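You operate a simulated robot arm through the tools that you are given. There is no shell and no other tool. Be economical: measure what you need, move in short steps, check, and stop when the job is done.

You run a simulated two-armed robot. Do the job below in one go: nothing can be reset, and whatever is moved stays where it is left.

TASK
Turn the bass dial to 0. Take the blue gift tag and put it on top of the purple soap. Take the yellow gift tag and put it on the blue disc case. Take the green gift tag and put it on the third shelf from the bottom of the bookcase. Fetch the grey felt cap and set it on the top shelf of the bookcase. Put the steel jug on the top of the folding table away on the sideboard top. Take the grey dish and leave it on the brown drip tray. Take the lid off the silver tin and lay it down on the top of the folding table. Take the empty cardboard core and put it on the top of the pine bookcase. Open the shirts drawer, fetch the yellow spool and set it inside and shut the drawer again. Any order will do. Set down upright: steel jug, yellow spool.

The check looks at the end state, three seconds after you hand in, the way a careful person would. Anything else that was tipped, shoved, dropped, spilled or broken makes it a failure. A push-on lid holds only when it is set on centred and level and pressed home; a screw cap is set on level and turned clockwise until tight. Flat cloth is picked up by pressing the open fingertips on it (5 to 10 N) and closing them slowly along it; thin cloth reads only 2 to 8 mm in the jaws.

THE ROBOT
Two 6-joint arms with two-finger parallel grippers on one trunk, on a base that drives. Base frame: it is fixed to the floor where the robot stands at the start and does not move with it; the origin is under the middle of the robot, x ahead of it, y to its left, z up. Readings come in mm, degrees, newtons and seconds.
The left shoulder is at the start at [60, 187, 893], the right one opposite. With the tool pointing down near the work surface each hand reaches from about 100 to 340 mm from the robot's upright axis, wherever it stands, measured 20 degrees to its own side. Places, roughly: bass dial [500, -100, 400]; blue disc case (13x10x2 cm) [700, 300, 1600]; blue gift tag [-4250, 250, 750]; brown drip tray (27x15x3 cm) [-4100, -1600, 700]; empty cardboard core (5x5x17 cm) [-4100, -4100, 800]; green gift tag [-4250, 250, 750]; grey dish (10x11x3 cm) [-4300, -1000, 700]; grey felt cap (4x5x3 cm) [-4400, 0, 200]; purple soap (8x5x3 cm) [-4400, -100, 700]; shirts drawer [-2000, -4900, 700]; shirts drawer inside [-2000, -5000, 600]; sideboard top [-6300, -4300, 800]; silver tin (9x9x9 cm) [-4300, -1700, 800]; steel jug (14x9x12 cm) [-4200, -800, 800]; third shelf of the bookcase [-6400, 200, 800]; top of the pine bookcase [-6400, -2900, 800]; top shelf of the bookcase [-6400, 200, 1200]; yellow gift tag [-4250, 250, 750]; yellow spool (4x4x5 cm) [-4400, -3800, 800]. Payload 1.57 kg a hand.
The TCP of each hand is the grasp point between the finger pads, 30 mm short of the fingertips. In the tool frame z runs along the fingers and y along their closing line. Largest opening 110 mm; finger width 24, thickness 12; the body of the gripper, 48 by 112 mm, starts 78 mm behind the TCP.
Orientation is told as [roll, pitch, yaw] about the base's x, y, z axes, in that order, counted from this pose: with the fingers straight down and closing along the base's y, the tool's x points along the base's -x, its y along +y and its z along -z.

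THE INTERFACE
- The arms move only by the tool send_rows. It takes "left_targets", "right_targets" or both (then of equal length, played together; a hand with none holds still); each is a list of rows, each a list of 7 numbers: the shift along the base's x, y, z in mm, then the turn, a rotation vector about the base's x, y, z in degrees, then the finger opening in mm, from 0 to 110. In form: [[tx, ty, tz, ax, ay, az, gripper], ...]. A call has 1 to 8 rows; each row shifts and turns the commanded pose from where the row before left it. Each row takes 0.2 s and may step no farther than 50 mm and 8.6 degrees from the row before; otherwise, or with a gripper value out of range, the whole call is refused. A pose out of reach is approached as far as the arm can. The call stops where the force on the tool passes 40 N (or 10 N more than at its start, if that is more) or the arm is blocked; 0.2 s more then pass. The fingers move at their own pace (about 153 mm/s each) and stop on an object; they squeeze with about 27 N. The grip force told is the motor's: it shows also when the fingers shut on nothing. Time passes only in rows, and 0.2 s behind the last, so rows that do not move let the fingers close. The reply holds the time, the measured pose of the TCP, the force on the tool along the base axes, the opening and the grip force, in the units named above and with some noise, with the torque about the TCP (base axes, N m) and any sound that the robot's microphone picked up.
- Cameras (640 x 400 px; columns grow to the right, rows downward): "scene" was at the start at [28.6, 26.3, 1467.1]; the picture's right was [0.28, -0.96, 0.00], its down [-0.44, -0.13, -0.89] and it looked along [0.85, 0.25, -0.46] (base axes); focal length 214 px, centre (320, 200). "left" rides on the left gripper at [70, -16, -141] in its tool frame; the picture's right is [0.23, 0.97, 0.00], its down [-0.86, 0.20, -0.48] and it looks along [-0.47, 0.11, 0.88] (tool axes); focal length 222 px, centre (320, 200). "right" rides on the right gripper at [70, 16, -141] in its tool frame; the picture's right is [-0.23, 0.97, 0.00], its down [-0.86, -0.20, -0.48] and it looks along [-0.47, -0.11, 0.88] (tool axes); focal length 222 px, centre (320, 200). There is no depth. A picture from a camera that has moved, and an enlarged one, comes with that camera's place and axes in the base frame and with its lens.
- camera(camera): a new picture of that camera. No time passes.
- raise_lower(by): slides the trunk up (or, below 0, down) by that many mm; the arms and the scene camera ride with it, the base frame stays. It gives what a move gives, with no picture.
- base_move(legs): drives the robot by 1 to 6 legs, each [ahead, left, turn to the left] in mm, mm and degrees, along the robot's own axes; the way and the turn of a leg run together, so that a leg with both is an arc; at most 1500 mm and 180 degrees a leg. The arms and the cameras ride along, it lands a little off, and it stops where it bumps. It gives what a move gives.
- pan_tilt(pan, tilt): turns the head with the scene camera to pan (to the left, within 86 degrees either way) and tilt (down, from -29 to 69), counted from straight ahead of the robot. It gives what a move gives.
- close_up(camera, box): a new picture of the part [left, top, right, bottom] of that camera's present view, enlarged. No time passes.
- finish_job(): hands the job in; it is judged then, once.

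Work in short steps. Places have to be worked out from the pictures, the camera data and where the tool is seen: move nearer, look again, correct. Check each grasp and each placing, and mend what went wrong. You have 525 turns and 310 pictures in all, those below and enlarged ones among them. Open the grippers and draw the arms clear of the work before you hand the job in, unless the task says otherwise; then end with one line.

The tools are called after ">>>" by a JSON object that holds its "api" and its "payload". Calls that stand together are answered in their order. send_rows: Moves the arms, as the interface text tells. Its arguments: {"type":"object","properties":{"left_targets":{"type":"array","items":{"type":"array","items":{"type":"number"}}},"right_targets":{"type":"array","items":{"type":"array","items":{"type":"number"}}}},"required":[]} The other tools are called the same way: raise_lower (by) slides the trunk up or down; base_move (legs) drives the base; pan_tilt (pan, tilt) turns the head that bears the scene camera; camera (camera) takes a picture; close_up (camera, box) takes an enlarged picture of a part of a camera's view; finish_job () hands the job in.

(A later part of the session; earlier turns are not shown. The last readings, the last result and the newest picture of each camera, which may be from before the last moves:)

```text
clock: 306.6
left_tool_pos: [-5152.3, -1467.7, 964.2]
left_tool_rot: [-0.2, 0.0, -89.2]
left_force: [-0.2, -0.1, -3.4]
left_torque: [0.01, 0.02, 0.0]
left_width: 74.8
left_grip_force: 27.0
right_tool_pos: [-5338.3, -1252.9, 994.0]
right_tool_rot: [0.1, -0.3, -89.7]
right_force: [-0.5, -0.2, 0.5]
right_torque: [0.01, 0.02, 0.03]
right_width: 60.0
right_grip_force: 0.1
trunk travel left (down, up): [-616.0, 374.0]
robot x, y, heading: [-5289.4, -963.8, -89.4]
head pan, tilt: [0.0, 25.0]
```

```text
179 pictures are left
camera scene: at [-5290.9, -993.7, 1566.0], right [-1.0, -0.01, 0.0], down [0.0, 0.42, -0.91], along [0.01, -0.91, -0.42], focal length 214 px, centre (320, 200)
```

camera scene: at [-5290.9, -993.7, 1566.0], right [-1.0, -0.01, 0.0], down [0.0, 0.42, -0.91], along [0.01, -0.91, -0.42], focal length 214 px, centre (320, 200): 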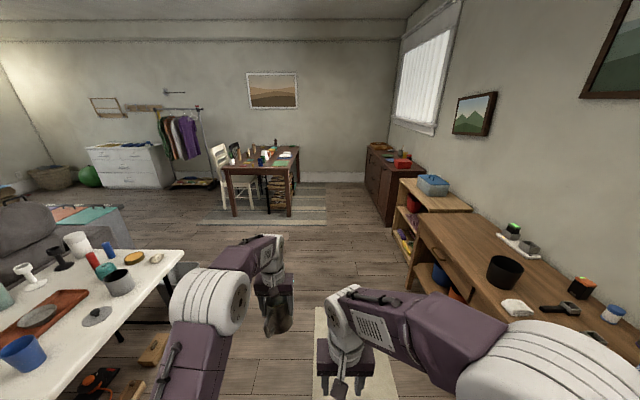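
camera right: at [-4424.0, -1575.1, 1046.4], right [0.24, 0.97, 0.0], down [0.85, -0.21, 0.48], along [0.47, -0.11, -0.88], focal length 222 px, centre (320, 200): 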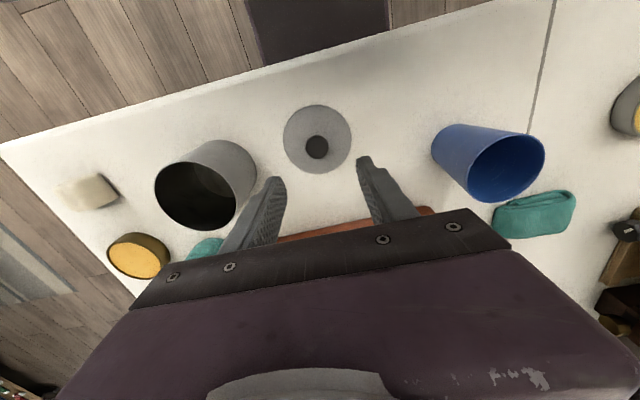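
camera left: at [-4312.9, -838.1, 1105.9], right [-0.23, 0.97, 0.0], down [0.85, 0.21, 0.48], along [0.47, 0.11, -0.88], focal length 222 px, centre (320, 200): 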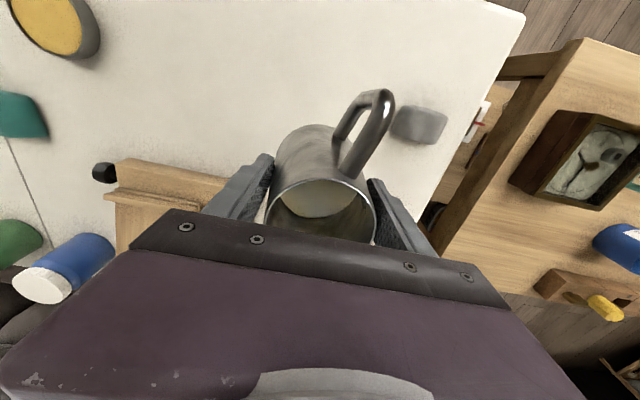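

Clear path. Drive 3300 ahead (drifting right 150), then turn to face the sideboard (-x).

>>> {"api": "base_move", "payload": {"legs": [[1400, -100, 0], [1400, -50, 0], [500, 0, 0], [0, 0, -90]]}}

>>> {"api": "pan_tilt", "payload": {"pan": 0, "tilt": 35}}

>>> {"api": "camera", "payload": {"camera": "scene"}}

```text
clock: 326.6
left_tool_pos: [-5892.6, -4413.5, 964.1]
left_tool_rot: [0.0, -0.1, -178.8]
left_force: [-0.7, 0.3, -4.5]
left_torque: [0.01, 0.01, 0.01]
left_width: 74.4
left_grip_force: 26.8
right_tool_pos: [-5678.2, -4226.6, 994.8]
right_tool_rot: [0.1, -0.1, -179.3]
right_force: [-0.7, 0.6, -0.1]
right_torque: [-0.02, -0.02, 0.0]
right_width: 60.1
right_grip_force: 0.1
trunk travel left (down, up): [-616.0, 374.0]
robot x, y, heading: [-5383.7, -4270.4, -178.9]
head pan, tilt: [0.0, 25.0]
```

```text
clock: 327.3
left_tool_pos: [-5892.3, -4414.1, 964.7]
left_tool_rot: [-0.2, 0.0, -178.8]
left_force: [-0.1, 0.2, -3.9]
left_torque: [0.01, -0.02, -0.01]
left_width: 74.3
left_grip_force: 27.1
right_tool_pos: [-5679.4, -4225.4, 995.9]
right_tool_rot: [0.2, -0.2, -179.3]
right_force: [0.6, -0.4, -0.5]
right_torque: [0.02, 0.0, 0.0]
right_width: 60.0
right_grip_force: 0.1
trunk travel left (down, up): [-616.0, 374.0]
robot x, y, heading: [-5385.8, -4270.9, -178.8]
head pan, tilt: [0.0, 35.0]
```

```text
178 pictures are left
camera scene: at [-5415.2, -4269.0, 1550.4], right [-0.02, 1.0, 0.0], down [0.57, 0.01, -0.82], along [-0.82, -0.01, -0.57], focal length 214 px, centre (320, 200)
```

scene: 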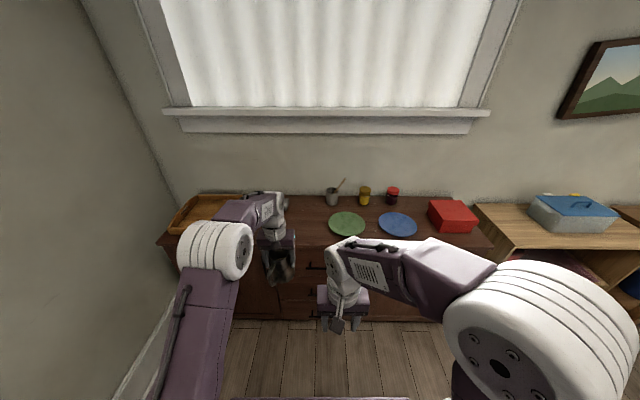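

Free area on the sideboard around (-6220,-4430). Approach 330 and look with the left camera.

>>> {"api": "base_move", "payload": {"legs": [[0, 0, -1.1], [325, 0, 0]]}}

>>> {"api": "camera", "payload": {"camera": "left"}}

>>> {"api": "camera", "payload": {"camera": "right"}}

>>> {"api": "camera", "payload": {"camera": "scene"}}

```text
clock: 329.8
left_tool_pos: [-6218.8, -4403.1, 965.2]
left_tool_rot: [-0.2, 0.0, -179.8]
left_force: [-0.5, 0.1, -4.1]
left_torque: [0.0, 0.0, 0.0]
left_width: 74.2
left_grip_force: 26.4
right_tool_pos: [-6000.5, -4219.2, 994.7]
right_tool_rot: [0.1, -0.2, 179.5]
right_force: [-0.6, -0.1, 0.8]
right_torque: [-0.01, 0.02, 0.0]
right_width: 59.8
right_grip_force: 0.1
trunk travel left (down, up): [-616.0, 374.0]
robot x, y, heading: [-5714.5, -4264.9, 179.7]
head pan, tilt: [0.0, 35.0]
```

```text
177 pictures are left
camera left: at [-6146.9, -4387.6, 1105.7], right [0.23, -0.97, 0.0], down [-0.85, -0.2, 0.48], along [-0.47, -0.11, -0.88], focal length 222 px, centre (320, 200)
```

left: 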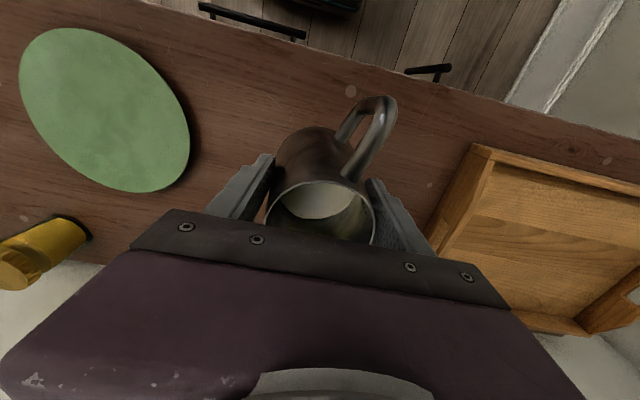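

```text
176 pictures are left
camera right: at [-5932.4, -4235.2, 1135.7], right [-0.23, -0.97, 0.0], down [-0.85, 0.21, 0.48], along [-0.47, 0.11, -0.88], focal length 222 px, centre (320, 200)
```

right: 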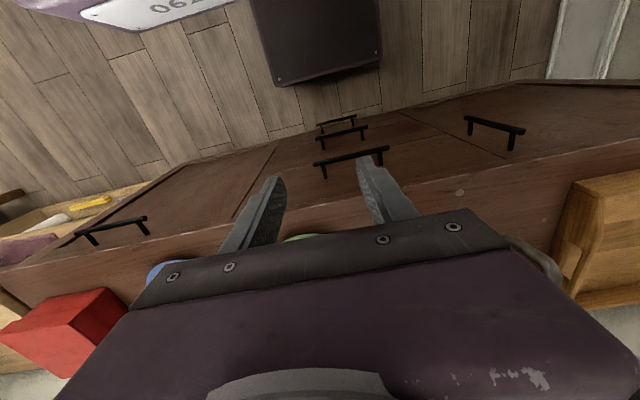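

```text
175 pictures are left
camera scene: at [-5738.4, -4267.7, 1550.4], right [0.0, 1.0, 0.0], down [0.57, 0.0, -0.82], along [-0.82, 0.0, -0.57], focal length 214 px, centre (320, 200)
```

scene: 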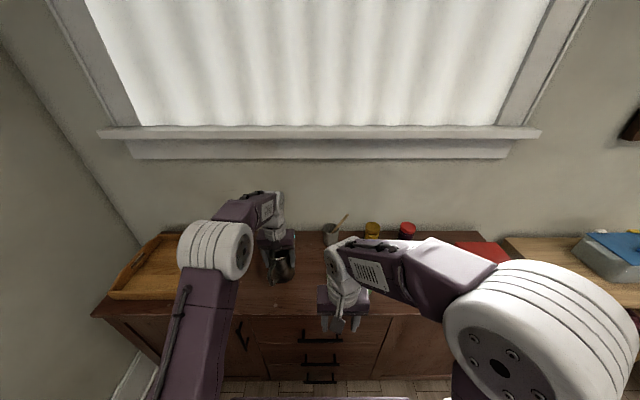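

Spot is clear. Lower carefully.

>>> {"api": "send_rows", "payload": {"left_targets": [[0, 0, -25, 0, 0, 0, 45], [0, 0, -25, 0, 0, 0, 45], [0, 0, -5, 0, 0, 0, 45], [0, 0, 0, 0, 0, 0, 45]]}}

>>> {"api": "camera", "payload": {"camera": "left"}}

>>> {"api": "close_up", "payload": {"camera": "scene", "box": [220, 220, 340, 320]}}

```text
clock: 330.8
left_tool_pos: [-6218.7, -4403.6, 907.8]
left_tool_rot: [-0.2, 0.0, -179.9]
left_force: [-0.1, 0.2, -3.4]
left_torque: [0.06, -0.04, 0.02]
left_width: 74.2
left_grip_force: 26.7
right_tool_pos: [-6000.7, -4218.6, 994.7]
right_tool_rot: [0.1, -0.3, 179.7]
right_force: [0.4, 0.1, -0.7]
right_torque: [0.01, 0.01, 0.02]
right_width: 60.2
right_grip_force: 0.2
trunk travel left (down, up): [-616.0, 374.0]
robot x, y, heading: [-5712.7, -4267.0, 179.8]
head pan, tilt: [0.0, 35.0]
```

```text
174 pictures are left
camera left: at [-6147.2, -4387.3, 1049.8], right [0.23, -0.97, 0.0], down [-0.85, -0.2, 0.48], along [-0.47, -0.11, -0.88], focal length 222 px, centre (320, 200)
```

left: 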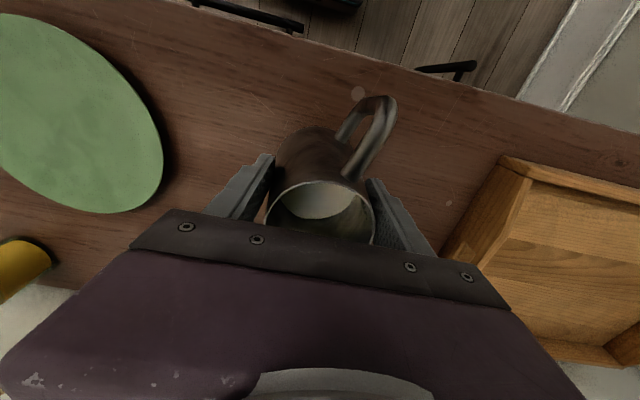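

```text
4.00 times, centred on (280, 270) of scene
camera zoom: at [-5738.5, -4267.7, 1550.3], right [0.0, 1.0, 0.0], down [0.57, 0.0, -0.82], along [-0.82, 0.0, -0.57], focal length 858 px, centre (480, -80)
```

zoom: 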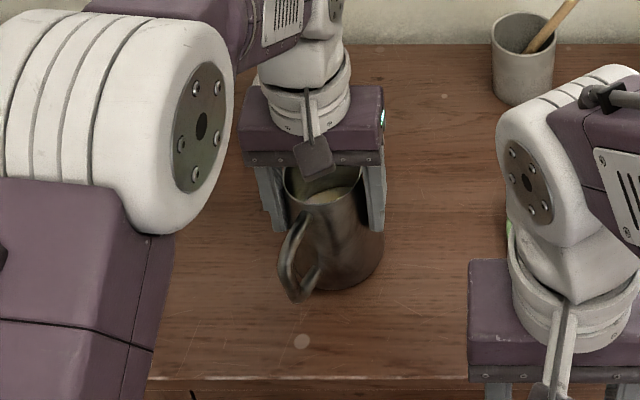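

>>> {"api": "send_rows", "payload": {"left_targets": [[0, 0, -6, 0, 0, 0, 45], [0, 0, -6, 0, 0, 0, 45], [0, 0, 0, 0, 0, 0, 45]]}}

>>> {"api": "send_rows", "payload": {"left_targets": [[0, 0, -5, 0, 0, 0, 45], [0, 0, -5, 0, 0, 0, 45], [0, 0, 0, 0, 0, 0, 45]]}}

>>> {"api": "send_rows", "payload": {"left_targets": [[0, 0, -4, 0, 0, 0, 45], [0, 0, -4, 0, 0, 0, 45], [0, 0, 0, 0, 0, 0, 45]]}}

```text
clock: 331.6
left_tool_pos: [-6217.8, -4402.2, 896.1]
left_tool_rot: [-0.1, -0.1, -179.9]
left_force: [-0.2, 0.4, -3.5]
left_torque: [0.01, -0.02, 0.02]
left_width: 73.9
left_grip_force: 26.7
right_tool_pos: [-6002.2, -4219.8, 994.7]
right_tool_rot: [0.2, -0.1, 179.5]
right_force: [0.6, 0.3, 0.2]
right_torque: [-0.03, 0.02, -0.01]
right_width: 60.2
right_grip_force: 0.1
trunk travel left (down, up): [-616.0, 374.0]
robot x, y, heading: [-5709.2, -4270.0, 179.9]
head pan, tilt: [0.0, 35.0]
```

```text
clock: 332.4
left_tool_pos: [-6216.2, -4402.5, 888.2]
left_tool_rot: [-0.1, -0.1, -179.9]
left_force: [-1.3, -0.9, 4.5]
left_torque: [-0.34, 0.1, 0.01]
left_width: 73.9
left_grip_force: 27.4
right_tool_pos: [-6001.0, -4218.4, 994.5]
right_tool_rot: [0.1, -0.2, 179.6]
right_force: [0.2, -0.5, 0.0]
right_torque: [-0.01, -0.01, 0.03]
right_width: 60.1
right_grip_force: 0.1
trunk travel left (down, up): [-616.0, 374.0]
robot x, y, heading: [-5711.6, -4267.8, 179.6]
head pan, tilt: [0.0, 35.0]
```

```text
clock: 333.2
left_tool_pos: [-6216.4, -4401.2, 881.6]
left_tool_rot: [-0.1, -0.3, -179.9]
left_force: [-1.1, 7.3, 23.7]
left_torque: [0.35, 0.18, 0.22]
left_width: 73.9
left_grip_force: 27.0
right_tool_pos: [-5999.3, -4217.0, 993.9]
right_tool_rot: [0.2, -0.3, 179.5]
right_force: [0.8, 0.3, 1.3]
right_torque: [-0.01, -0.03, 0.0]
right_width: 59.9
right_grip_force: 0.0
trunk travel left (down, up): [-616.0, 374.0]
robot x, y, heading: [-5713.1, -4268.1, 179.9]
head pan, tilt: [0.0, 35.0]
```

Jug is down. Ease up slightly, open fully, then lift straight out.

>>> {"api": "send_rows", "payload": {"left_targets": [[0, 0, 3, 0, 0, 0, 70], [0, 0, 0, 0, 0, 0, 85], [0, 0, 0, 0, 0, 0, 110], [0, 0, 0, 0, 0, 0, 110]]}}

>>> {"api": "send_rows", "payload": {"left_targets": [[0, 0, 30, 0, 0, 0, 110], [0, 0, 45, 0, 0, 0, 110], [0, 0, 45, 0, 0, 0, 110]]}}

>>> {"api": "camera", "payload": {"camera": "left"}}

```text
clock: 334.2
left_tool_pos: [-6217.3, -4403.0, 881.5]
left_tool_rot: [-0.1, -0.1, -179.9]
left_force: [0.6, -0.3, 0.2]
left_torque: [-0.02, -0.01, 0.01]
left_width: 110.0
left_grip_force: 0.0
right_tool_pos: [-6001.1, -4218.8, 993.7]
right_tool_rot: [0.1, -0.2, 179.7]
right_force: [-0.6, -0.6, -0.4]
right_torque: [0.02, 0.05, -0.01]
right_width: 60.1
right_grip_force: 0.0
trunk travel left (down, up): [-616.0, 374.0]
robot x, y, heading: [-5708.0, -4269.6, 179.8]
head pan, tilt: [0.0, 35.0]
```

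```text
clock: 335.0
left_tool_pos: [-6218.5, -4404.1, 1003.1]
left_tool_rot: [0.0, -0.1, -180.0]
left_force: [0.2, 0.8, -0.5]
left_torque: [-0.01, -0.01, -0.03]
left_width: 110.3
left_grip_force: 0.0
right_tool_pos: [-5999.7, -4218.6, 995.8]
right_tool_rot: [0.1, -0.2, 179.5]
right_force: [-0.7, -0.1, -0.4]
right_torque: [0.0, -0.01, -0.04]
right_width: 60.1
right_grip_force: 0.2
trunk travel left (down, up): [-616.0, 374.0]
robot x, y, heading: [-5711.2, -4267.4, 180.3]
head pan, tilt: [0.0, 35.0]
```

```text
172 pictures are left
camera left: at [-6148.5, -4388.3, 1144.8], right [0.23, -0.97, 0.0], down [-0.85, -0.2, 0.48], along [-0.47, -0.11, -0.88], focal length 222 px, centre (320, 200)
```

left: 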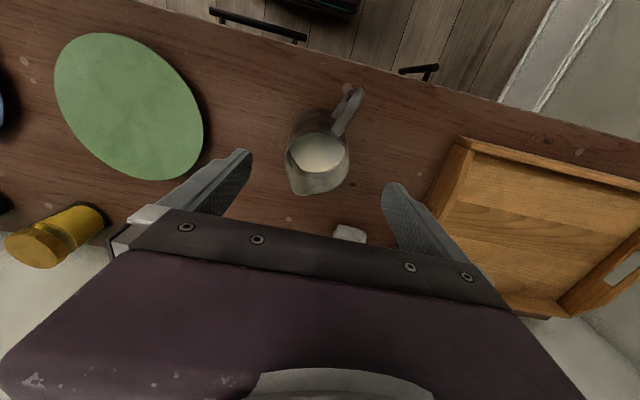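

Jug stands on the sideboard (with milk still in). Back off and turn toward the dining table.

>>> {"api": "base_move", "payload": {"legs": [[-350, 0, 0], [0, 0, -180]]}}

>>> {"api": "pan_tilt", "payload": {"pan": 5, "tilt": 30}}

>>> {"api": "camera", "payload": {"camera": "scene"}}

```text
clock: 344.5
left_tool_pos: [-4861.5, -4110.1, 1003.3]
left_tool_rot: [-0.2, 0.0, 2.6]
left_force: [-0.3, -0.4, 0.8]
left_torque: [-0.02, 0.04, 0.02]
left_width: 110.1
left_grip_force: 0.2
right_tool_pos: [-5073.8, -4304.7, 994.4]
right_tool_rot: [0.2, -0.2, 2.1]
right_force: [-0.6, 0.1, -0.2]
right_torque: [-0.01, 0.0, -0.03]
right_width: 60.2
right_grip_force: 0.0
trunk travel left (down, up): [-616.0, 374.0]
robot x, y, heading: [-5367.2, -4272.0, 2.4]
head pan, tilt: [0.0, 35.0]
```

```text
clock: 345.2
left_tool_pos: [-4861.3, -4110.6, 1002.5]
left_tool_rot: [0.0, 0.0, 2.7]
left_force: [0.3, -0.3, 0.2]
left_torque: [0.01, 0.02, 0.02]
left_width: 110.1
left_grip_force: 0.0
right_tool_pos: [-5072.2, -4305.3, 995.0]
right_tool_rot: [0.1, -0.3, 2.3]
right_force: [0.4, -0.7, -0.7]
right_torque: [0.03, 0.02, -0.01]
right_width: 60.0
right_grip_force: 0.1
trunk travel left (down, up): [-616.0, 374.0]
robot x, y, heading: [-5363.1, -4270.0, 2.4]
head pan, tilt: [5.0, 30.0]
```

```text
171 pictures are left
camera scene: at [-5333.9, -4258.8, 1558.1], right [0.13, -0.99, 0.0], down [-0.5, -0.06, -0.87], along [0.86, 0.11, -0.5], focal length 214 px, centre (320, 200)
```

scene: 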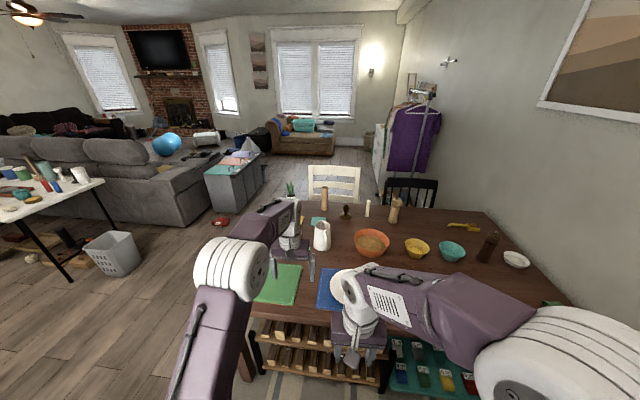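

>>> {"api": "close_up", "payload": {"camera": "scene", "box": [240, 170, 440, 310]}}

>>> {"api": "camera", "payload": {"camera": "left"}}

```text
2.86 times, centred on (340, 240) of scene
camera zoom: at [-5333.9, -4258.8, 1558.1], right [0.13, -0.99, 0.0], down [-0.5, -0.06, -0.87], along [0.86, 0.11, -0.5], focal length 613 px, centre (263, 86)
```

zoom: 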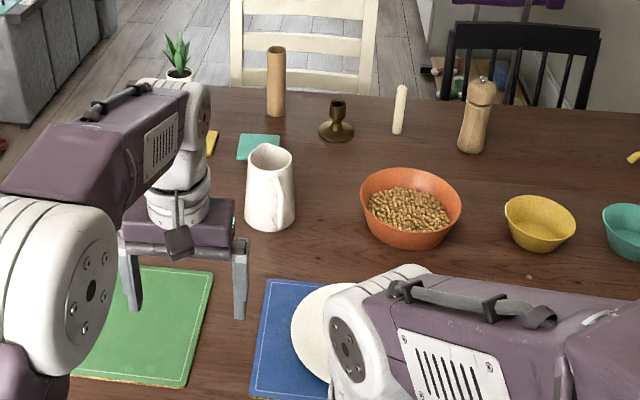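

```text
169 pictures are left
camera left: at [-4929.4, -4130.2, 1144.3], right [-0.27, 0.96, 0.0], down [0.84, 0.24, 0.48], along [0.46, 0.13, -0.88], focal length 222 px, centre (320, 200)
```

left: 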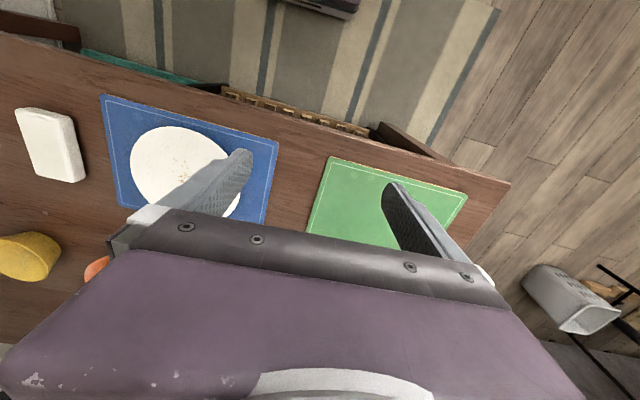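

The core stands upright at about (-4080,-4130). I go round to the table's +y side, facing -y.

>>> {"api": "base_move", "payload": {"legs": [[0, 1120, -2.4], [0, 0, -90], [0, 1120, 0]]}}

>>> {"api": "pan_tilt", "payload": {"pan": 0, "tilt": 35}}

>>> {"api": "camera", "payload": {"camera": "scene"}}

```text
clock: 360.0
left_tool_pos: [-4137.8, -3673.0, 1002.8]
left_tool_rot: [-0.1, 0.1, -91.3]
left_force: [0.3, -0.7, 1.0]
left_torque: [-0.01, 0.01, 0.0]
left_width: 109.8
left_grip_force: 0.0
right_tool_pos: [-4317.9, -3449.3, 994.4]
right_tool_rot: [0.1, -0.1, -91.8]
right_force: [0.1, 0.6, 0.1]
right_torque: [0.01, 0.02, 0.0]
right_width: 59.9
right_grip_force: 0.1
trunk travel left (down, up): [-616.0, 374.0]
robot x, y, heading: [-4257.1, -3163.4, -91.3]
head pan, tilt: [5.0, 30.0]
```

```text
clock: 360.7
left_tool_pos: [-4137.8, -3672.8, 1003.0]
left_tool_rot: [-0.1, 0.1, -91.2]
left_force: [0.0, -0.9, 0.3]
left_torque: [0.0, 0.02, 0.01]
left_width: 110.1
left_grip_force: 0.0
right_tool_pos: [-4316.1, -3451.2, 995.4]
right_tool_rot: [0.1, -0.1, -91.8]
right_force: [-0.7, -1.0, 0.9]
right_torque: [0.0, -0.01, 0.0]
right_width: 60.0
right_grip_force: 0.0
trunk travel left (down, up): [-616.0, 374.0]
robot x, y, heading: [-4260.5, -3161.2, -91.2]
head pan, tilt: [0.0, 35.0]
```

```text
168 pictures are left
camera scene: at [-4261.4, -3188.2, 1550.4], right [-1.0, 0.03, 0.0], down [0.01, 0.57, -0.82], along [-0.02, -0.82, -0.57], focal length 214 px, centre (320, 200)
```

scene: 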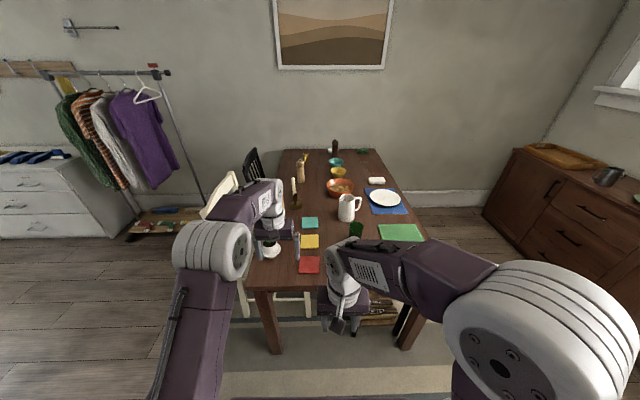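

>>> {"api": "close_up", "payload": {"camera": "scene", "box": [230, 150, 430, 300]}}

>>> {"api": "camera", "payload": {"camera": "left"}}

>>> {"api": "camera", "payload": {"camera": "right"}}

```text
2.67 times, centred on (330, 225) of scene
camera zoom: at [-4261.4, -3188.2, 1550.4], right [-1.0, 0.03, 0.0], down [0.01, 0.57, -0.82], along [-0.02, -0.82, -0.57], focal length 572 px, centre (293, 133)
```

zoom: 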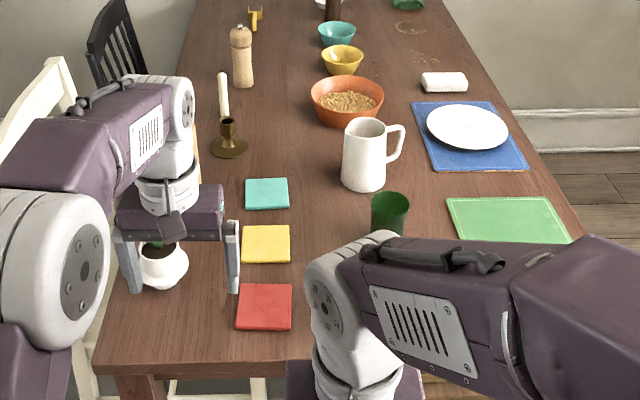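

```text
166 pictures are left
camera left: at [-4151.4, -3604.0, 1144.2], right [0.98, 0.21, 0.0], down [0.18, -0.86, 0.48], along [0.1, -0.47, -0.88], focal length 222 px, centre (320, 200)
```

left: 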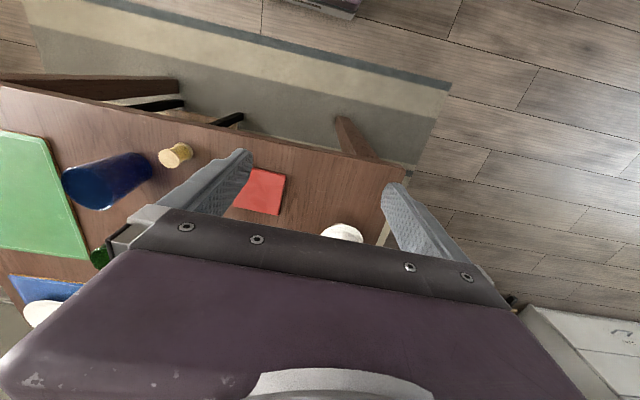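

```text
165 pictures are left
camera right: at [-4301.1, -3379.8, 1135.8], right [0.97, -0.26, 0.0], down [-0.23, -0.85, 0.48], along [-0.12, -0.47, -0.88], focal length 222 px, centre (320, 200)
```

right: 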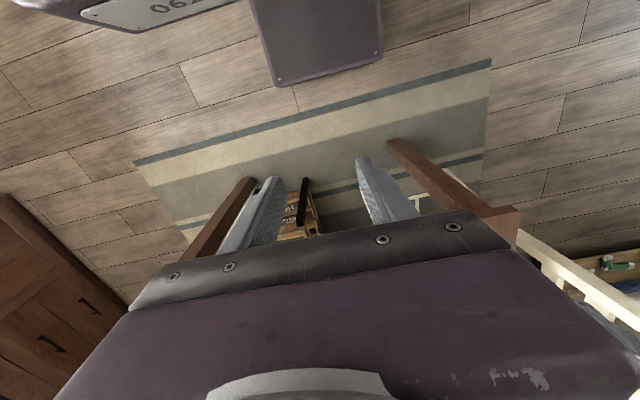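

The spool (upright, wooden-ended) is near the table's +y edge; a potted plant is there too. Pull the left hand back to see the core.

>>> {"api": "send_rows", "payload": {"left_targets": [[20, 45, 0, 0, 0, 0, 80], [20, 45, 0, 0, 0, 0, 80], [20, 45, 0, 0, 0, 0, 80], [10, 40, 0, 0, 0, 0, 80]]}}

>>> {"api": "camera", "payload": {"camera": "scene"}}

>>> {"api": "close_up", "payload": {"camera": "scene", "box": [230, 150, 430, 300]}}

```text
clock: 361.7
left_tool_pos: [-4068.5, -3496.6, 1004.2]
left_tool_rot: [-0.1, -0.1, -91.3]
left_force: [-0.2, 0.0, 0.0]
left_torque: [-0.03, -0.03, 0.0]
left_width: 79.9
left_grip_force: 0.1
right_tool_pos: [-4317.5, -3447.9, 996.4]
right_tool_rot: [0.1, -0.3, -91.8]
right_force: [0.2, 1.0, -0.8]
right_torque: [-0.02, -0.01, -0.04]
right_width: 60.1
right_grip_force: 0.1
trunk travel left (down, up): [-616.0, 374.0]
robot x, y, heading: [-4261.5, -3158.1, -91.4]
head pan, tilt: [0.0, 35.0]
```

```text
164 pictures are left
camera scene: at [-4261.3, -3185.7, 1550.4], right [-1.0, 0.03, 0.0], down [0.02, 0.57, -0.82], along [-0.02, -0.82, -0.57], focal length 214 px, centre (320, 200)
```

scene: 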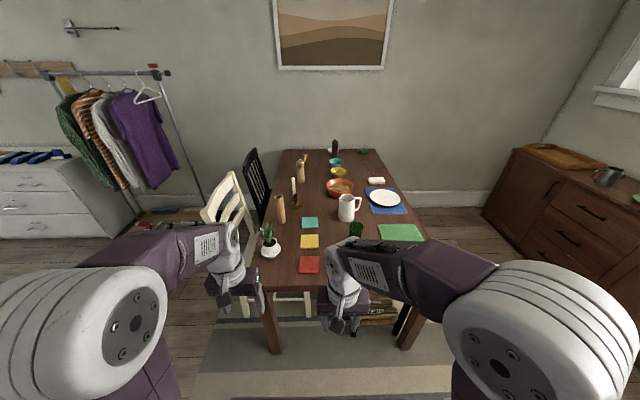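

```text
2.67 times, centred on (330, 225) of scene
camera zoom: at [-4261.3, -3185.7, 1550.4], right [-1.0, 0.03, 0.0], down [0.02, 0.57, -0.82], along [-0.02, -0.82, -0.57], focal length 572 px, centre (293, 133)
```

zoom: 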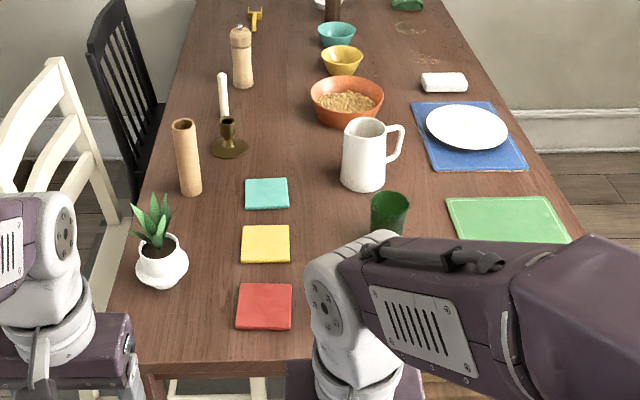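

Core at (-4065,-4135), z 745–915; plant in front of it up to ~940. I'll grab its top end with the left hand tilted 34°, coming from above. Pitch and raise first, then move the base in.

>>> {"api": "send_rows", "payload": {"left_targets": [[0, -10, 30, -8.5, 0, 0, 80], [0, -10, 30, -8.5, 0, 0, 80], [0, -10, 30, -8.5, 0, 0, 80], [0, -10, 30, -8.5, 0, 0, 80]]}}

>>> {"api": "base_move", "payload": {"legs": [[0, 0, 1.4], [280, 0, 0]]}}

>>> {"api": "camera", "payload": {"camera": "left"}}

>>> {"api": "camera", "payload": {"camera": "scene"}}

```text
clock: 362.7
left_tool_pos: [-4069.7, -3554.6, 1119.5]
left_tool_rot: [0.8, -33.9, -91.5]
left_force: [-0.5, 0.5, -0.5]
left_torque: [0.02, -0.02, 0.01]
left_width: 79.9
left_grip_force: 0.1
left hand out of reach, approached as far as the arm can: row 4
right_tool_pos: [-4318.0, -3450.4, 994.9]
right_tool_rot: [0.1, -0.1, -91.8]
right_force: [0.0, 0.5, 0.8]
right_torque: [-0.01, 0.0, 0.02]
right_width: 59.6
right_grip_force: 0.0
trunk travel left (down, up): [-616.0, 374.0]
robot x, y, heading: [-4264.5, -3158.9, -91.4]
head pan, tilt: [0.0, 35.0]
```

```text
clock: 365.0
left_tool_pos: [-4061.7, -3829.4, 1119.7]
left_tool_rot: [0.8, -33.9, -90.3]
left_force: [0.4, 0.3, 0.1]
left_torque: [-0.02, 0.0, 0.0]
left_width: 79.9
left_grip_force: 0.0
right_tool_pos: [-4312.5, -3729.9, 995.3]
right_tool_rot: [0.0, -0.3, -90.6]
right_force: [-0.3, 0.6, -0.3]
right_torque: [0.02, 0.02, -0.02]
right_width: 59.9
right_grip_force: 0.1
trunk travel left (down, up): [-616.0, 374.0]
robot x, y, heading: [-4261.5, -3444.3, -90.4]
head pan, tilt: [0.0, 35.0]
```

```text
162 pictures are left
camera left: at [-4078.1, -3694.8, 1197.7], right [0.97, 0.19, -0.12], down [0.19, -0.44, 0.88], along [0.12, -0.88, -0.47], focal length 222 px, centre (320, 200)
```

left: 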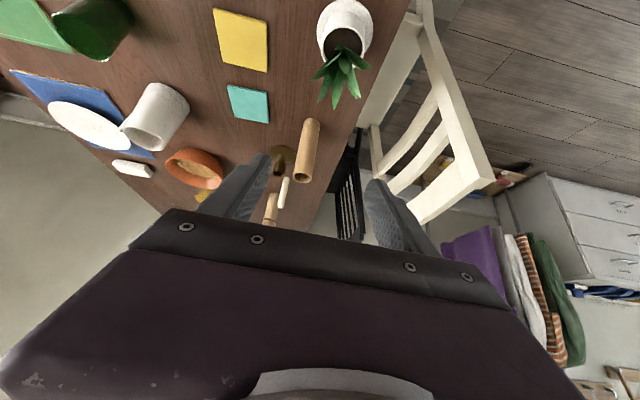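

```text
161 pictures are left
camera scene: at [-4262.0, -3468.3, 1550.4], right [-1.0, 0.01, 0.0], down [0.0, 0.57, -0.82], along [0.0, -0.82, -0.57], focal length 214 px, centre (320, 200)
```

scene: 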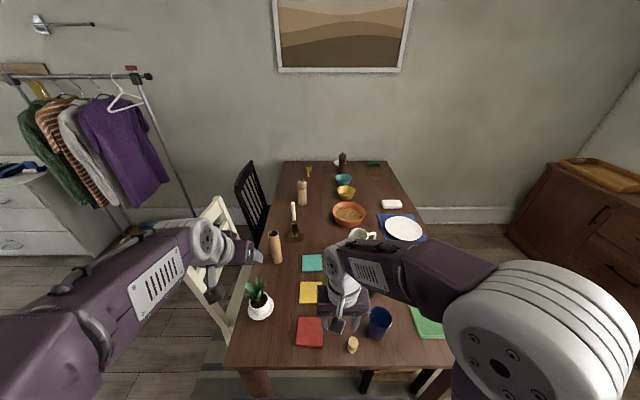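

Core top confirmed at (-4062,-4132,915). Move over it in an arc and look.

>>> {"api": "send_rows", "payload": {"left_targets": [[0, -42, -14, 0, 0, 0, 80], [0, -42, -14, 0, 0, 0, 80], [0, -42, -14, 0, 0, 0, 80], [0, -42, -14, 0, 0, 0, 80], [0, -42, -14, 0, 0, 0, 80], [0, -40, -14, 0, 0, 0, 80]]}}

>>> {"api": "camera", "payload": {"camera": "left"}}

```text
clock: 366.4
left_tool_pos: [-4064.1, -4081.2, 1035.3]
left_tool_rot: [0.8, -33.8, -90.3]
left_force: [-1.0, 0.1, 0.2]
left_torque: [0.02, -0.04, 0.05]
left_width: 80.2
left_grip_force: 0.0
right_tool_pos: [-4313.5, -3733.2, 994.6]
right_tool_rot: [0.2, -0.1, -90.6]
right_force: [0.5, -0.1, -0.2]
right_torque: [0.03, -0.02, -0.04]
right_width: 59.8
right_grip_force: 0.1
trunk travel left (down, up): [-616.0, 374.0]
robot x, y, heading: [-4262.8, -3437.8, -90.1]
head pan, tilt: [0.0, 35.0]
```

```text
160 pictures are left
camera left: at [-4080.2, -3945.5, 1113.3], right [0.97, 0.19, -0.12], down [0.19, -0.44, 0.88], along [0.12, -0.88, -0.47], focal length 222 px, centre (320, 200)
```

left: 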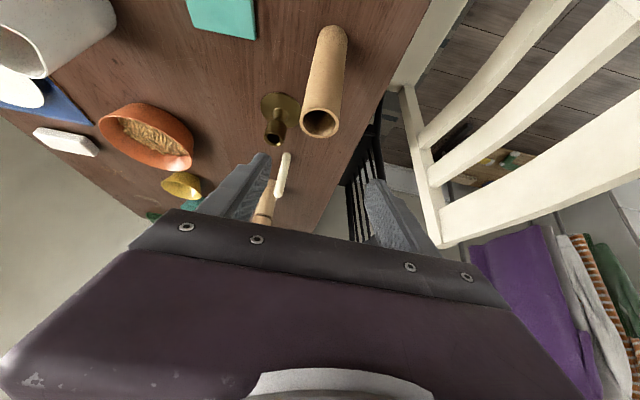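

>>> {"api": "send_rows", "payload": {"left_targets": [[0, -16, -34, 0, 0, 0, 80], [0, -14, -34, 0, 0, 0, 80], [0, -8, -34, 0, 0, 0, 80], [0, -5, -30, 0, 0, 0, 80]]}}

>>> {"api": "camera", "payload": {"camera": "left"}}

```text
clock: 367.4
left_tool_pos: [-4061.8, -4125.5, 903.2]
left_tool_rot: [0.8, -33.9, -90.3]
left_force: [0.1, 0.2, 0.4]
left_torque: [0.02, -0.03, 0.01]
left_width: 80.0
left_grip_force: 0.1
right_tool_pos: [-4312.2, -3731.8, 994.4]
right_tool_rot: [0.2, 0.0, -90.6]
right_force: [-0.4, 0.3, 0.6]
right_torque: [0.05, 0.01, -0.01]
right_width: 59.7
right_grip_force: 0.2
trunk travel left (down, up): [-616.0, 374.0]
robot x, y, heading: [-4262.8, -3439.6, -90.1]
head pan, tilt: [0.0, 35.0]
```

```text
159 pictures are left
camera left: at [-4078.1, -3989.7, 981.1], right [0.97, 0.19, -0.12], down [0.19, -0.44, 0.88], along [0.12, -0.88, -0.47], focal length 222 px, centre (320, 200)
```

left: 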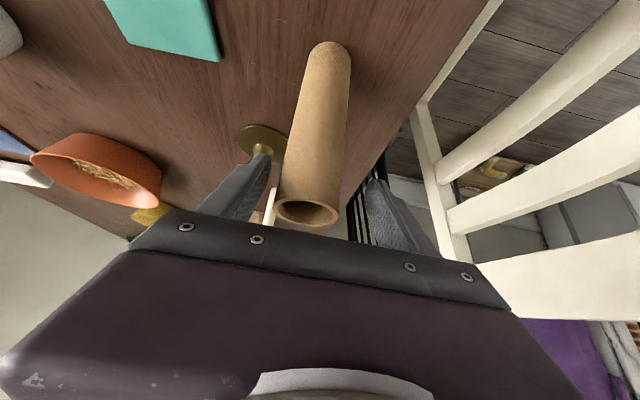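

>>> {"api": "send_rows", "payload": {"left_targets": [[0, -4, -6, 0, 0, 0, 80], [0, 0, 0, 0, 0, 0, 60], [0, 0, 0, 0, 0, 0, 45], [0, 0, 0, 0, 0, 0, 40], [0, 0, 0, 0, 0, 0, 40]]}}

>>> {"api": "send_rows", "payload": {"left_targets": [[0, 0, 20, 0, 0, 0, 40], [0, 0, 40, 0, 0, 0, 40], [0, 5, 45, 0, 0, 0, 40], [0, 10, 45, 0, 0, 0, 40], [0, 10, 30, 0, 0, 0, 40]]}}

>>> {"api": "camera", "payload": {"camera": "left"}}

```text
clock: 368.6
left_tool_pos: [-4062.9, -4127.8, 898.6]
left_tool_rot: [0.8, -34.1, -90.2]
left_force: [-0.9, 0.3, 0.3]
left_torque: [0.01, 0.13, 0.03]
left_width: 42.7
left_grip_force: 27.1
right_tool_pos: [-4313.3, -3731.7, 995.7]
right_tool_rot: [0.1, -0.2, -90.6]
right_force: [0.0, -0.3, -0.9]
right_torque: [0.0, 0.01, 0.02]
right_width: 59.6
right_grip_force: 0.1
trunk travel left (down, up): [-616.0, 374.0]
robot x, y, heading: [-4262.3, -3443.6, -90.3]
head pan, tilt: [0.0, 35.0]
```

```text
clock: 369.8
left_tool_pos: [-4063.2, -4101.1, 1075.4]
left_tool_rot: [0.8, -34.0, -90.3]
left_force: [-0.2, -0.6, 0.3]
left_torque: [-0.01, 0.01, -0.01]
left_width: 42.7
left_grip_force: 26.8
right_tool_pos: [-4313.4, -3732.0, 994.7]
right_tool_rot: [0.1, -0.2, -90.6]
right_force: [-0.3, -0.3, -0.3]
right_torque: [0.0, -0.01, 0.01]
right_width: 59.9
right_grip_force: 0.0
trunk travel left (down, up): [-616.0, 374.0]
robot x, y, heading: [-4261.9, -3444.0, -90.4]
head pan, tilt: [0.0, 35.0]
```

```text
158 pictures are left
camera left: at [-4078.1, -3965.6, 1154.6], right [0.97, 0.19, -0.12], down [0.19, -0.44, 0.88], along [0.12, -0.88, -0.47], focal length 222 px, centre (320, 200)
```

left: 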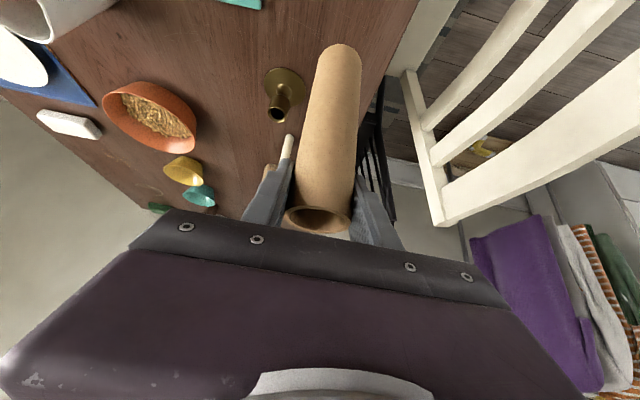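

Core is held. Now the spool with the right hand; look from above it.

>>> {"api": "send_rows", "payload": {"right_targets": [[-20, -10, -40, 0, 0, 0, 52], [-20, -10, -40, 0, 0, 0, 52], [-6, -6, -30, 0, 0, 0, 52]]}}

>>> {"api": "camera", "payload": {"camera": "right"}}

```text
clock: 370.6
left_tool_pos: [-4062.2, -4103.3, 1075.2]
left_tool_rot: [0.9, -33.9, -90.3]
left_force: [0.0, -0.2, -0.9]
left_torque: [0.01, -0.01, 0.0]
left_width: 42.6
left_grip_force: 27.4
right_tool_pos: [-4358.0, -3759.1, 883.1]
right_tool_rot: [0.2, -0.3, -90.6]
right_force: [0.4, -0.2, -0.5]
right_torque: [-0.01, 0.02, 0.03]
right_width: 52.1
right_grip_force: 0.1
trunk travel left (down, up): [-616.0, 374.0]
robot x, y, heading: [-4259.1, -3443.1, -90.2]
head pan, tilt: [0.0, 35.0]
```

```text
157 pictures are left
camera right: at [-4343.4, -3687.6, 1024.8], right [0.97, -0.24, 0.0], down [-0.21, -0.85, 0.48], along [-0.11, -0.47, -0.88], focal length 222 px, centre (320, 200)
```

right: 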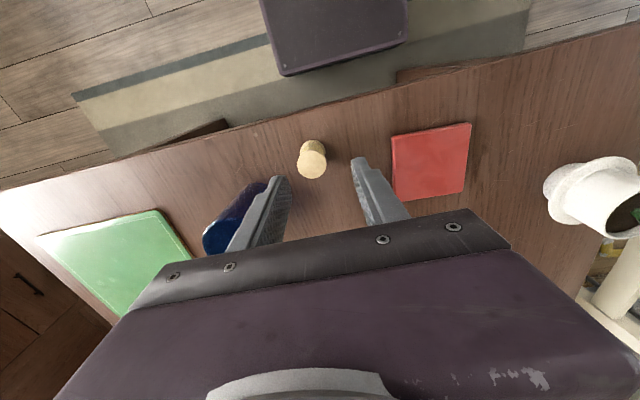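

Spool top ≈(-4367,-3759,795). Shift and descend, then close.

>>> {"api": "send_rows", "payload": {"right_targets": [[-9, 0, -40, 0, 0, 0, 52], [0, 0, -30, 0, 0, 0, 52]]}}

>>> {"api": "camera", "payload": {"camera": "right"}}

```text
clock: 371.2
left_tool_pos: [-4061.8, -4103.7, 1076.4]
left_tool_rot: [0.8, -34.0, -90.3]
left_force: [0.4, -0.1, -0.5]
left_torque: [0.0, -0.02, -0.02]
left_width: 42.6
left_grip_force: 27.4
right_tool_pos: [-4369.2, -3758.3, 814.8]
right_tool_rot: [0.2, -0.1, -90.6]
right_force: [0.4, 0.7, 0.2]
right_torque: [0.02, 0.01, 0.03]
right_width: 52.0
right_grip_force: 0.2
trunk travel left (down, up): [-616.0, 374.0]
robot x, y, heading: [-4265.3, -3435.3, -90.2]
head pan, tilt: [0.0, 35.0]
```

```text
156 pictures are left
camera right: at [-4353.2, -3688.9, 956.5], right [0.97, -0.24, 0.0], down [-0.21, -0.85, 0.48], along [-0.11, -0.47, -0.88], focal length 222 px, centre (320, 200)
```

right: 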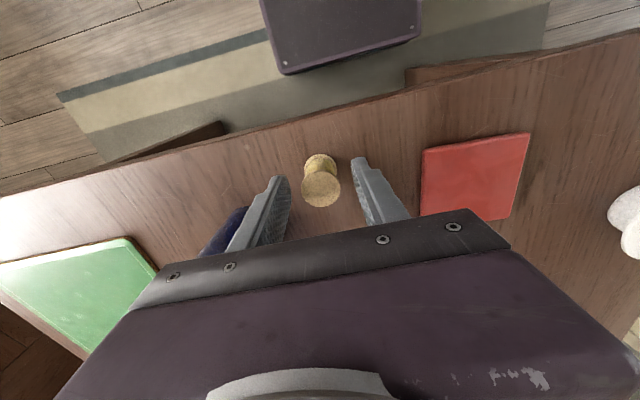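

>>> {"api": "send_rows", "payload": {"right_targets": [[-1, -4, -18, 0, 0, 0, 52], [0, 0, -11, 0, 0, 0, 52], [0, 0, 0, 0, 0, 0, 40], [0, 0, 0, 0, 0, 0, 25], [0, 0, 0, 0, 0, 0, 25]]}}

>>> {"api": "raise_lower", "payload": {"by": 150}}

>>> {"api": "camera", "payload": {"camera": "right"}}

```text
clock: 372.4
left_tool_pos: [-4061.5, -4101.3, 1076.0]
left_tool_rot: [0.8, -33.9, -90.3]
left_force: [0.1, 0.5, -0.1]
left_torque: [0.01, -0.02, 0.0]
left_width: 42.4
left_grip_force: 26.9
right_tool_pos: [-4368.3, -3762.8, 787.1]
right_tool_rot: [0.1, -0.2, -90.5]
right_force: [-0.1, -0.1, 0.2]
right_torque: [0.01, -0.02, -0.02]
right_width: 29.6
right_grip_force: 27.0
trunk travel left (down, up): [-616.0, 374.0]
robot x, y, heading: [-4262.4, -3440.1, -90.4]
head pan, tilt: [0.0, 35.0]
```

```text
clock: 374.1
left_tool_pos: [-4062.2, -4102.6, 1224.9]
left_tool_rot: [0.8, -33.9, -90.4]
left_force: [-0.9, -0.7, 0.4]
left_torque: [0.03, 0.02, 0.0]
left_width: 42.6
left_grip_force: 26.3
right_tool_pos: [-4367.6, -3761.8, 937.2]
right_tool_rot: [0.2, -0.2, -90.5]
right_force: [0.1, -0.1, 0.0]
right_torque: [0.0, -0.05, 0.01]
right_width: 29.2
right_grip_force: 27.3
trunk travel left (down, up): [-766.0, 224.0]
robot x, y, heading: [-4264.4, -3440.4, -90.6]
head pan, tilt: [0.0, 35.0]
```

```text
155 pictures are left
camera right: at [-4353.6, -3692.0, 1077.3], right [0.97, -0.24, 0.0], down [-0.21, -0.85, 0.48], along [-0.11, -0.47, -0.88], focal length 222 px, centre (320, 200)
```

right: 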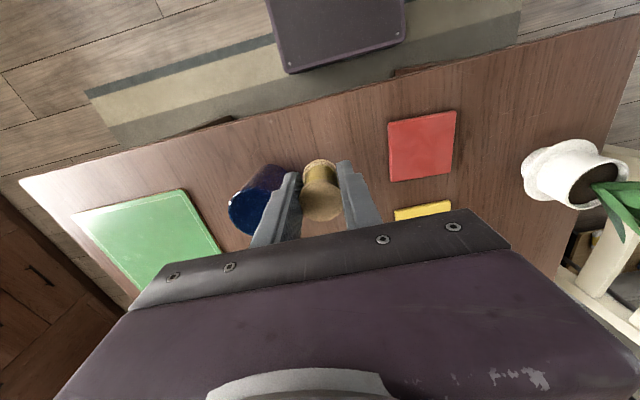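

Both held. Back off, strafe toward -x and turn to face the pine bookcase.

>>> {"api": "base_move", "payload": {"legs": [[-330, 0, 0], [0, -1200, 0], [0, 0, -89.5]]}}

>>> {"api": "pan_tilt", "payload": {"pan": 0, "tilt": 35}}

>>> {"api": "camera", "payload": {"camera": "scene"}}

```text
clock: 385.9
left_tool_pos: [-6136.7, -3303.8, 1226.0]
left_tool_rot: [0.7, -33.9, -180.0]
left_force: [0.0, 0.3, 0.2]
left_torque: [-0.01, -0.01, 0.0]
left_width: 42.2
left_grip_force: 26.7
right_tool_pos: [-5797.3, -2994.9, 935.5]
right_tool_rot: [0.1, -0.1, 179.8]
right_force: [0.1, 0.0, 0.8]
right_torque: [-0.04, 0.0, 0.0]
right_width: 28.5
right_grip_force: 26.6
trunk travel left (down, up): [-766.0, 224.0]
robot x, y, heading: [-5477.6, -3102.8, -179.8]
head pan, tilt: [0.0, 35.0]
```

```text
clock: 386.5
left_tool_pos: [-6135.9, -3303.1, 1225.4]
left_tool_rot: [0.8, -33.9, -179.9]
left_force: [-0.8, -0.4, -0.1]
left_torque: [0.0, 0.02, 0.01]
left_width: 42.3
left_grip_force: 27.2
right_tool_pos: [-5797.8, -2994.6, 935.5]
right_tool_rot: [0.1, -0.2, 179.8]
right_force: [0.1, 0.6, -0.3]
right_torque: [0.02, 0.03, -0.01]
right_width: 28.4
right_grip_force: 27.0
trunk travel left (down, up): [-766.0, 224.0]
robot x, y, heading: [-5477.9, -3101.7, -180.0]
head pan, tilt: [0.0, 35.0]
```

```text
154 pictures are left
camera scene: at [-5503.5, -3098.0, 1700.4], right [0.0, 1.0, 0.0], down [0.57, 0.0, -0.82], along [-0.82, 0.0, -0.57], focal length 214 px, centre (320, 200)
```

scene: 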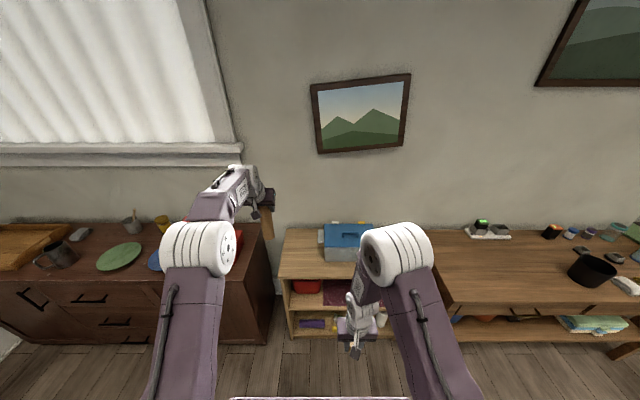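

Free space on the pine bookcase's left part, about (-6250,-3190). Align the base, lower the trunk.

>>> {"api": "base_move", "payload": {"legs": [[0, -112, 0], [105, 0, 0]]}}

>>> {"api": "raise_lower", "payload": {"by": -170}}

>>> {"api": "camera", "payload": {"camera": "left"}}

>>> {"api": "camera", "payload": {"camera": "scene"}}

```text
clock: 388.5
left_tool_pos: [-6238.6, -3192.9, 1226.4]
left_tool_rot: [0.9, -34.0, -179.9]
left_force: [0.0, 0.3, -0.8]
left_torque: [0.0, 0.0, 0.03]
left_width: 42.2
left_grip_force: 26.8
right_tool_pos: [-5901.3, -2882.6, 937.6]
right_tool_rot: [0.2, -0.2, 180.0]
right_force: [0.3, 0.5, -0.5]
right_torque: [0.0, -0.04, 0.03]
right_width: 28.5
right_grip_force: 26.6
trunk travel left (down, up): [-766.0, 224.0]
robot x, y, heading: [-5586.0, -2991.2, -179.6]
head pan, tilt: [0.0, 35.0]
```

```text
clock: 390.4
left_tool_pos: [-6239.6, -3194.1, 1054.5]
left_tool_rot: [0.8, -33.9, -179.7]
left_force: [0.8, 0.3, -0.1]
left_torque: [0.01, 0.0, 0.0]
left_width: 42.1
left_grip_force: 27.1
right_tool_pos: [-5902.5, -2883.8, 766.0]
right_tool_rot: [0.1, -0.2, -180.0]
right_force: [0.6, -0.2, -0.6]
right_torque: [0.04, -0.02, 0.02]
right_width: 28.3
right_grip_force: 26.8
trunk travel left (down, up): [-596.0, 394.0]
robot x, y, heading: [-5582.9, -2987.4, -179.7]
head pan, tilt: [0.0, 35.0]
```

```text
153 pictures are left
camera left: at [-6101.5, -3175.6, 1134.2], right [0.2, -0.97, -0.12], down [-0.44, -0.2, 0.88], along [-0.88, -0.13, -0.47], focal length 222 px, centre (320, 200)
```

left: 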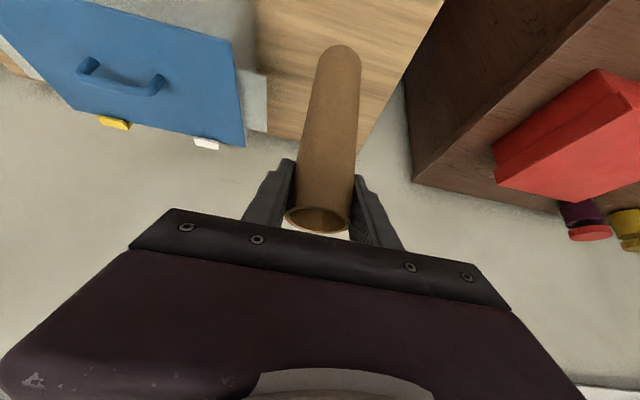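

```text
152 pictures are left
camera scene: at [-5607.7, -2985.4, 1530.4], right [0.0, 1.0, 0.0], down [0.57, 0.0, -0.82], along [-0.82, 0.0, -0.57], focal length 214 px, centre (320, 200)
```

scene: 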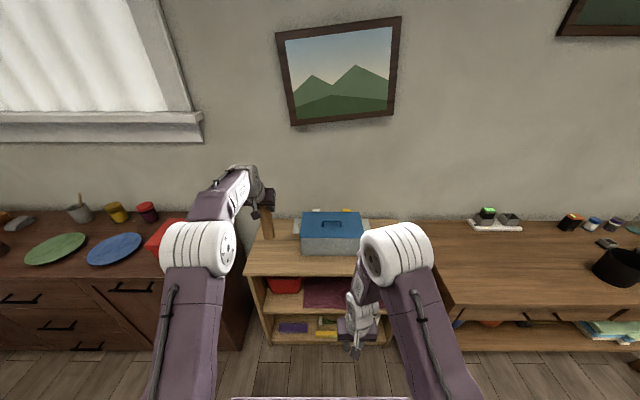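

Over clear wood. Lower to contact.

>>> {"api": "send_rows", "payload": {"left_targets": [[-5, 0, -40, 0, 0, 0, 38], [0, 0, -30, 0, 0, 0, 38], [0, 0, -10, 0, 0, 0, 38], [0, 0, 0, 0, 0, 0, 38]]}}

>>> {"api": "close_up", "payload": {"camera": "scene", "box": [210, 160, 330, 290]}}

```text
clock: 391.4
left_tool_pos: [-6246.9, -3194.3, 976.6]
left_tool_rot: [0.7, -33.8, -179.7]
left_force: [0.3, -1.1, 0.1]
left_torque: [0.02, -0.02, 0.0]
left_width: 42.3
left_grip_force: 27.5
right_tool_pos: [-5902.9, -2883.3, 766.8]
right_tool_rot: [0.1, -0.3, -180.1]
right_force: [-0.6, -0.1, 0.7]
right_torque: [0.01, -0.03, -0.02]
right_width: 28.4
right_grip_force: 27.7
trunk travel left (down, up): [-596.0, 394.0]
robot x, y, heading: [-5579.5, -2984.0, -179.3]
head pan, tilt: [0.0, 35.0]
```

```text
3.08 times, centred on (270, 225) of scene
camera zoom: at [-5608.0, -2985.4, 1530.4], right [0.0, 1.0, 0.0], down [0.57, 0.0, -0.82], along [-0.82, 0.0, -0.57], focal length 660 px, centre (474, 123)
```

zoom: 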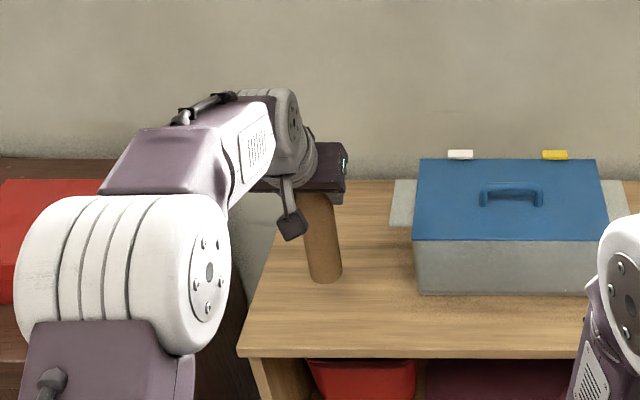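

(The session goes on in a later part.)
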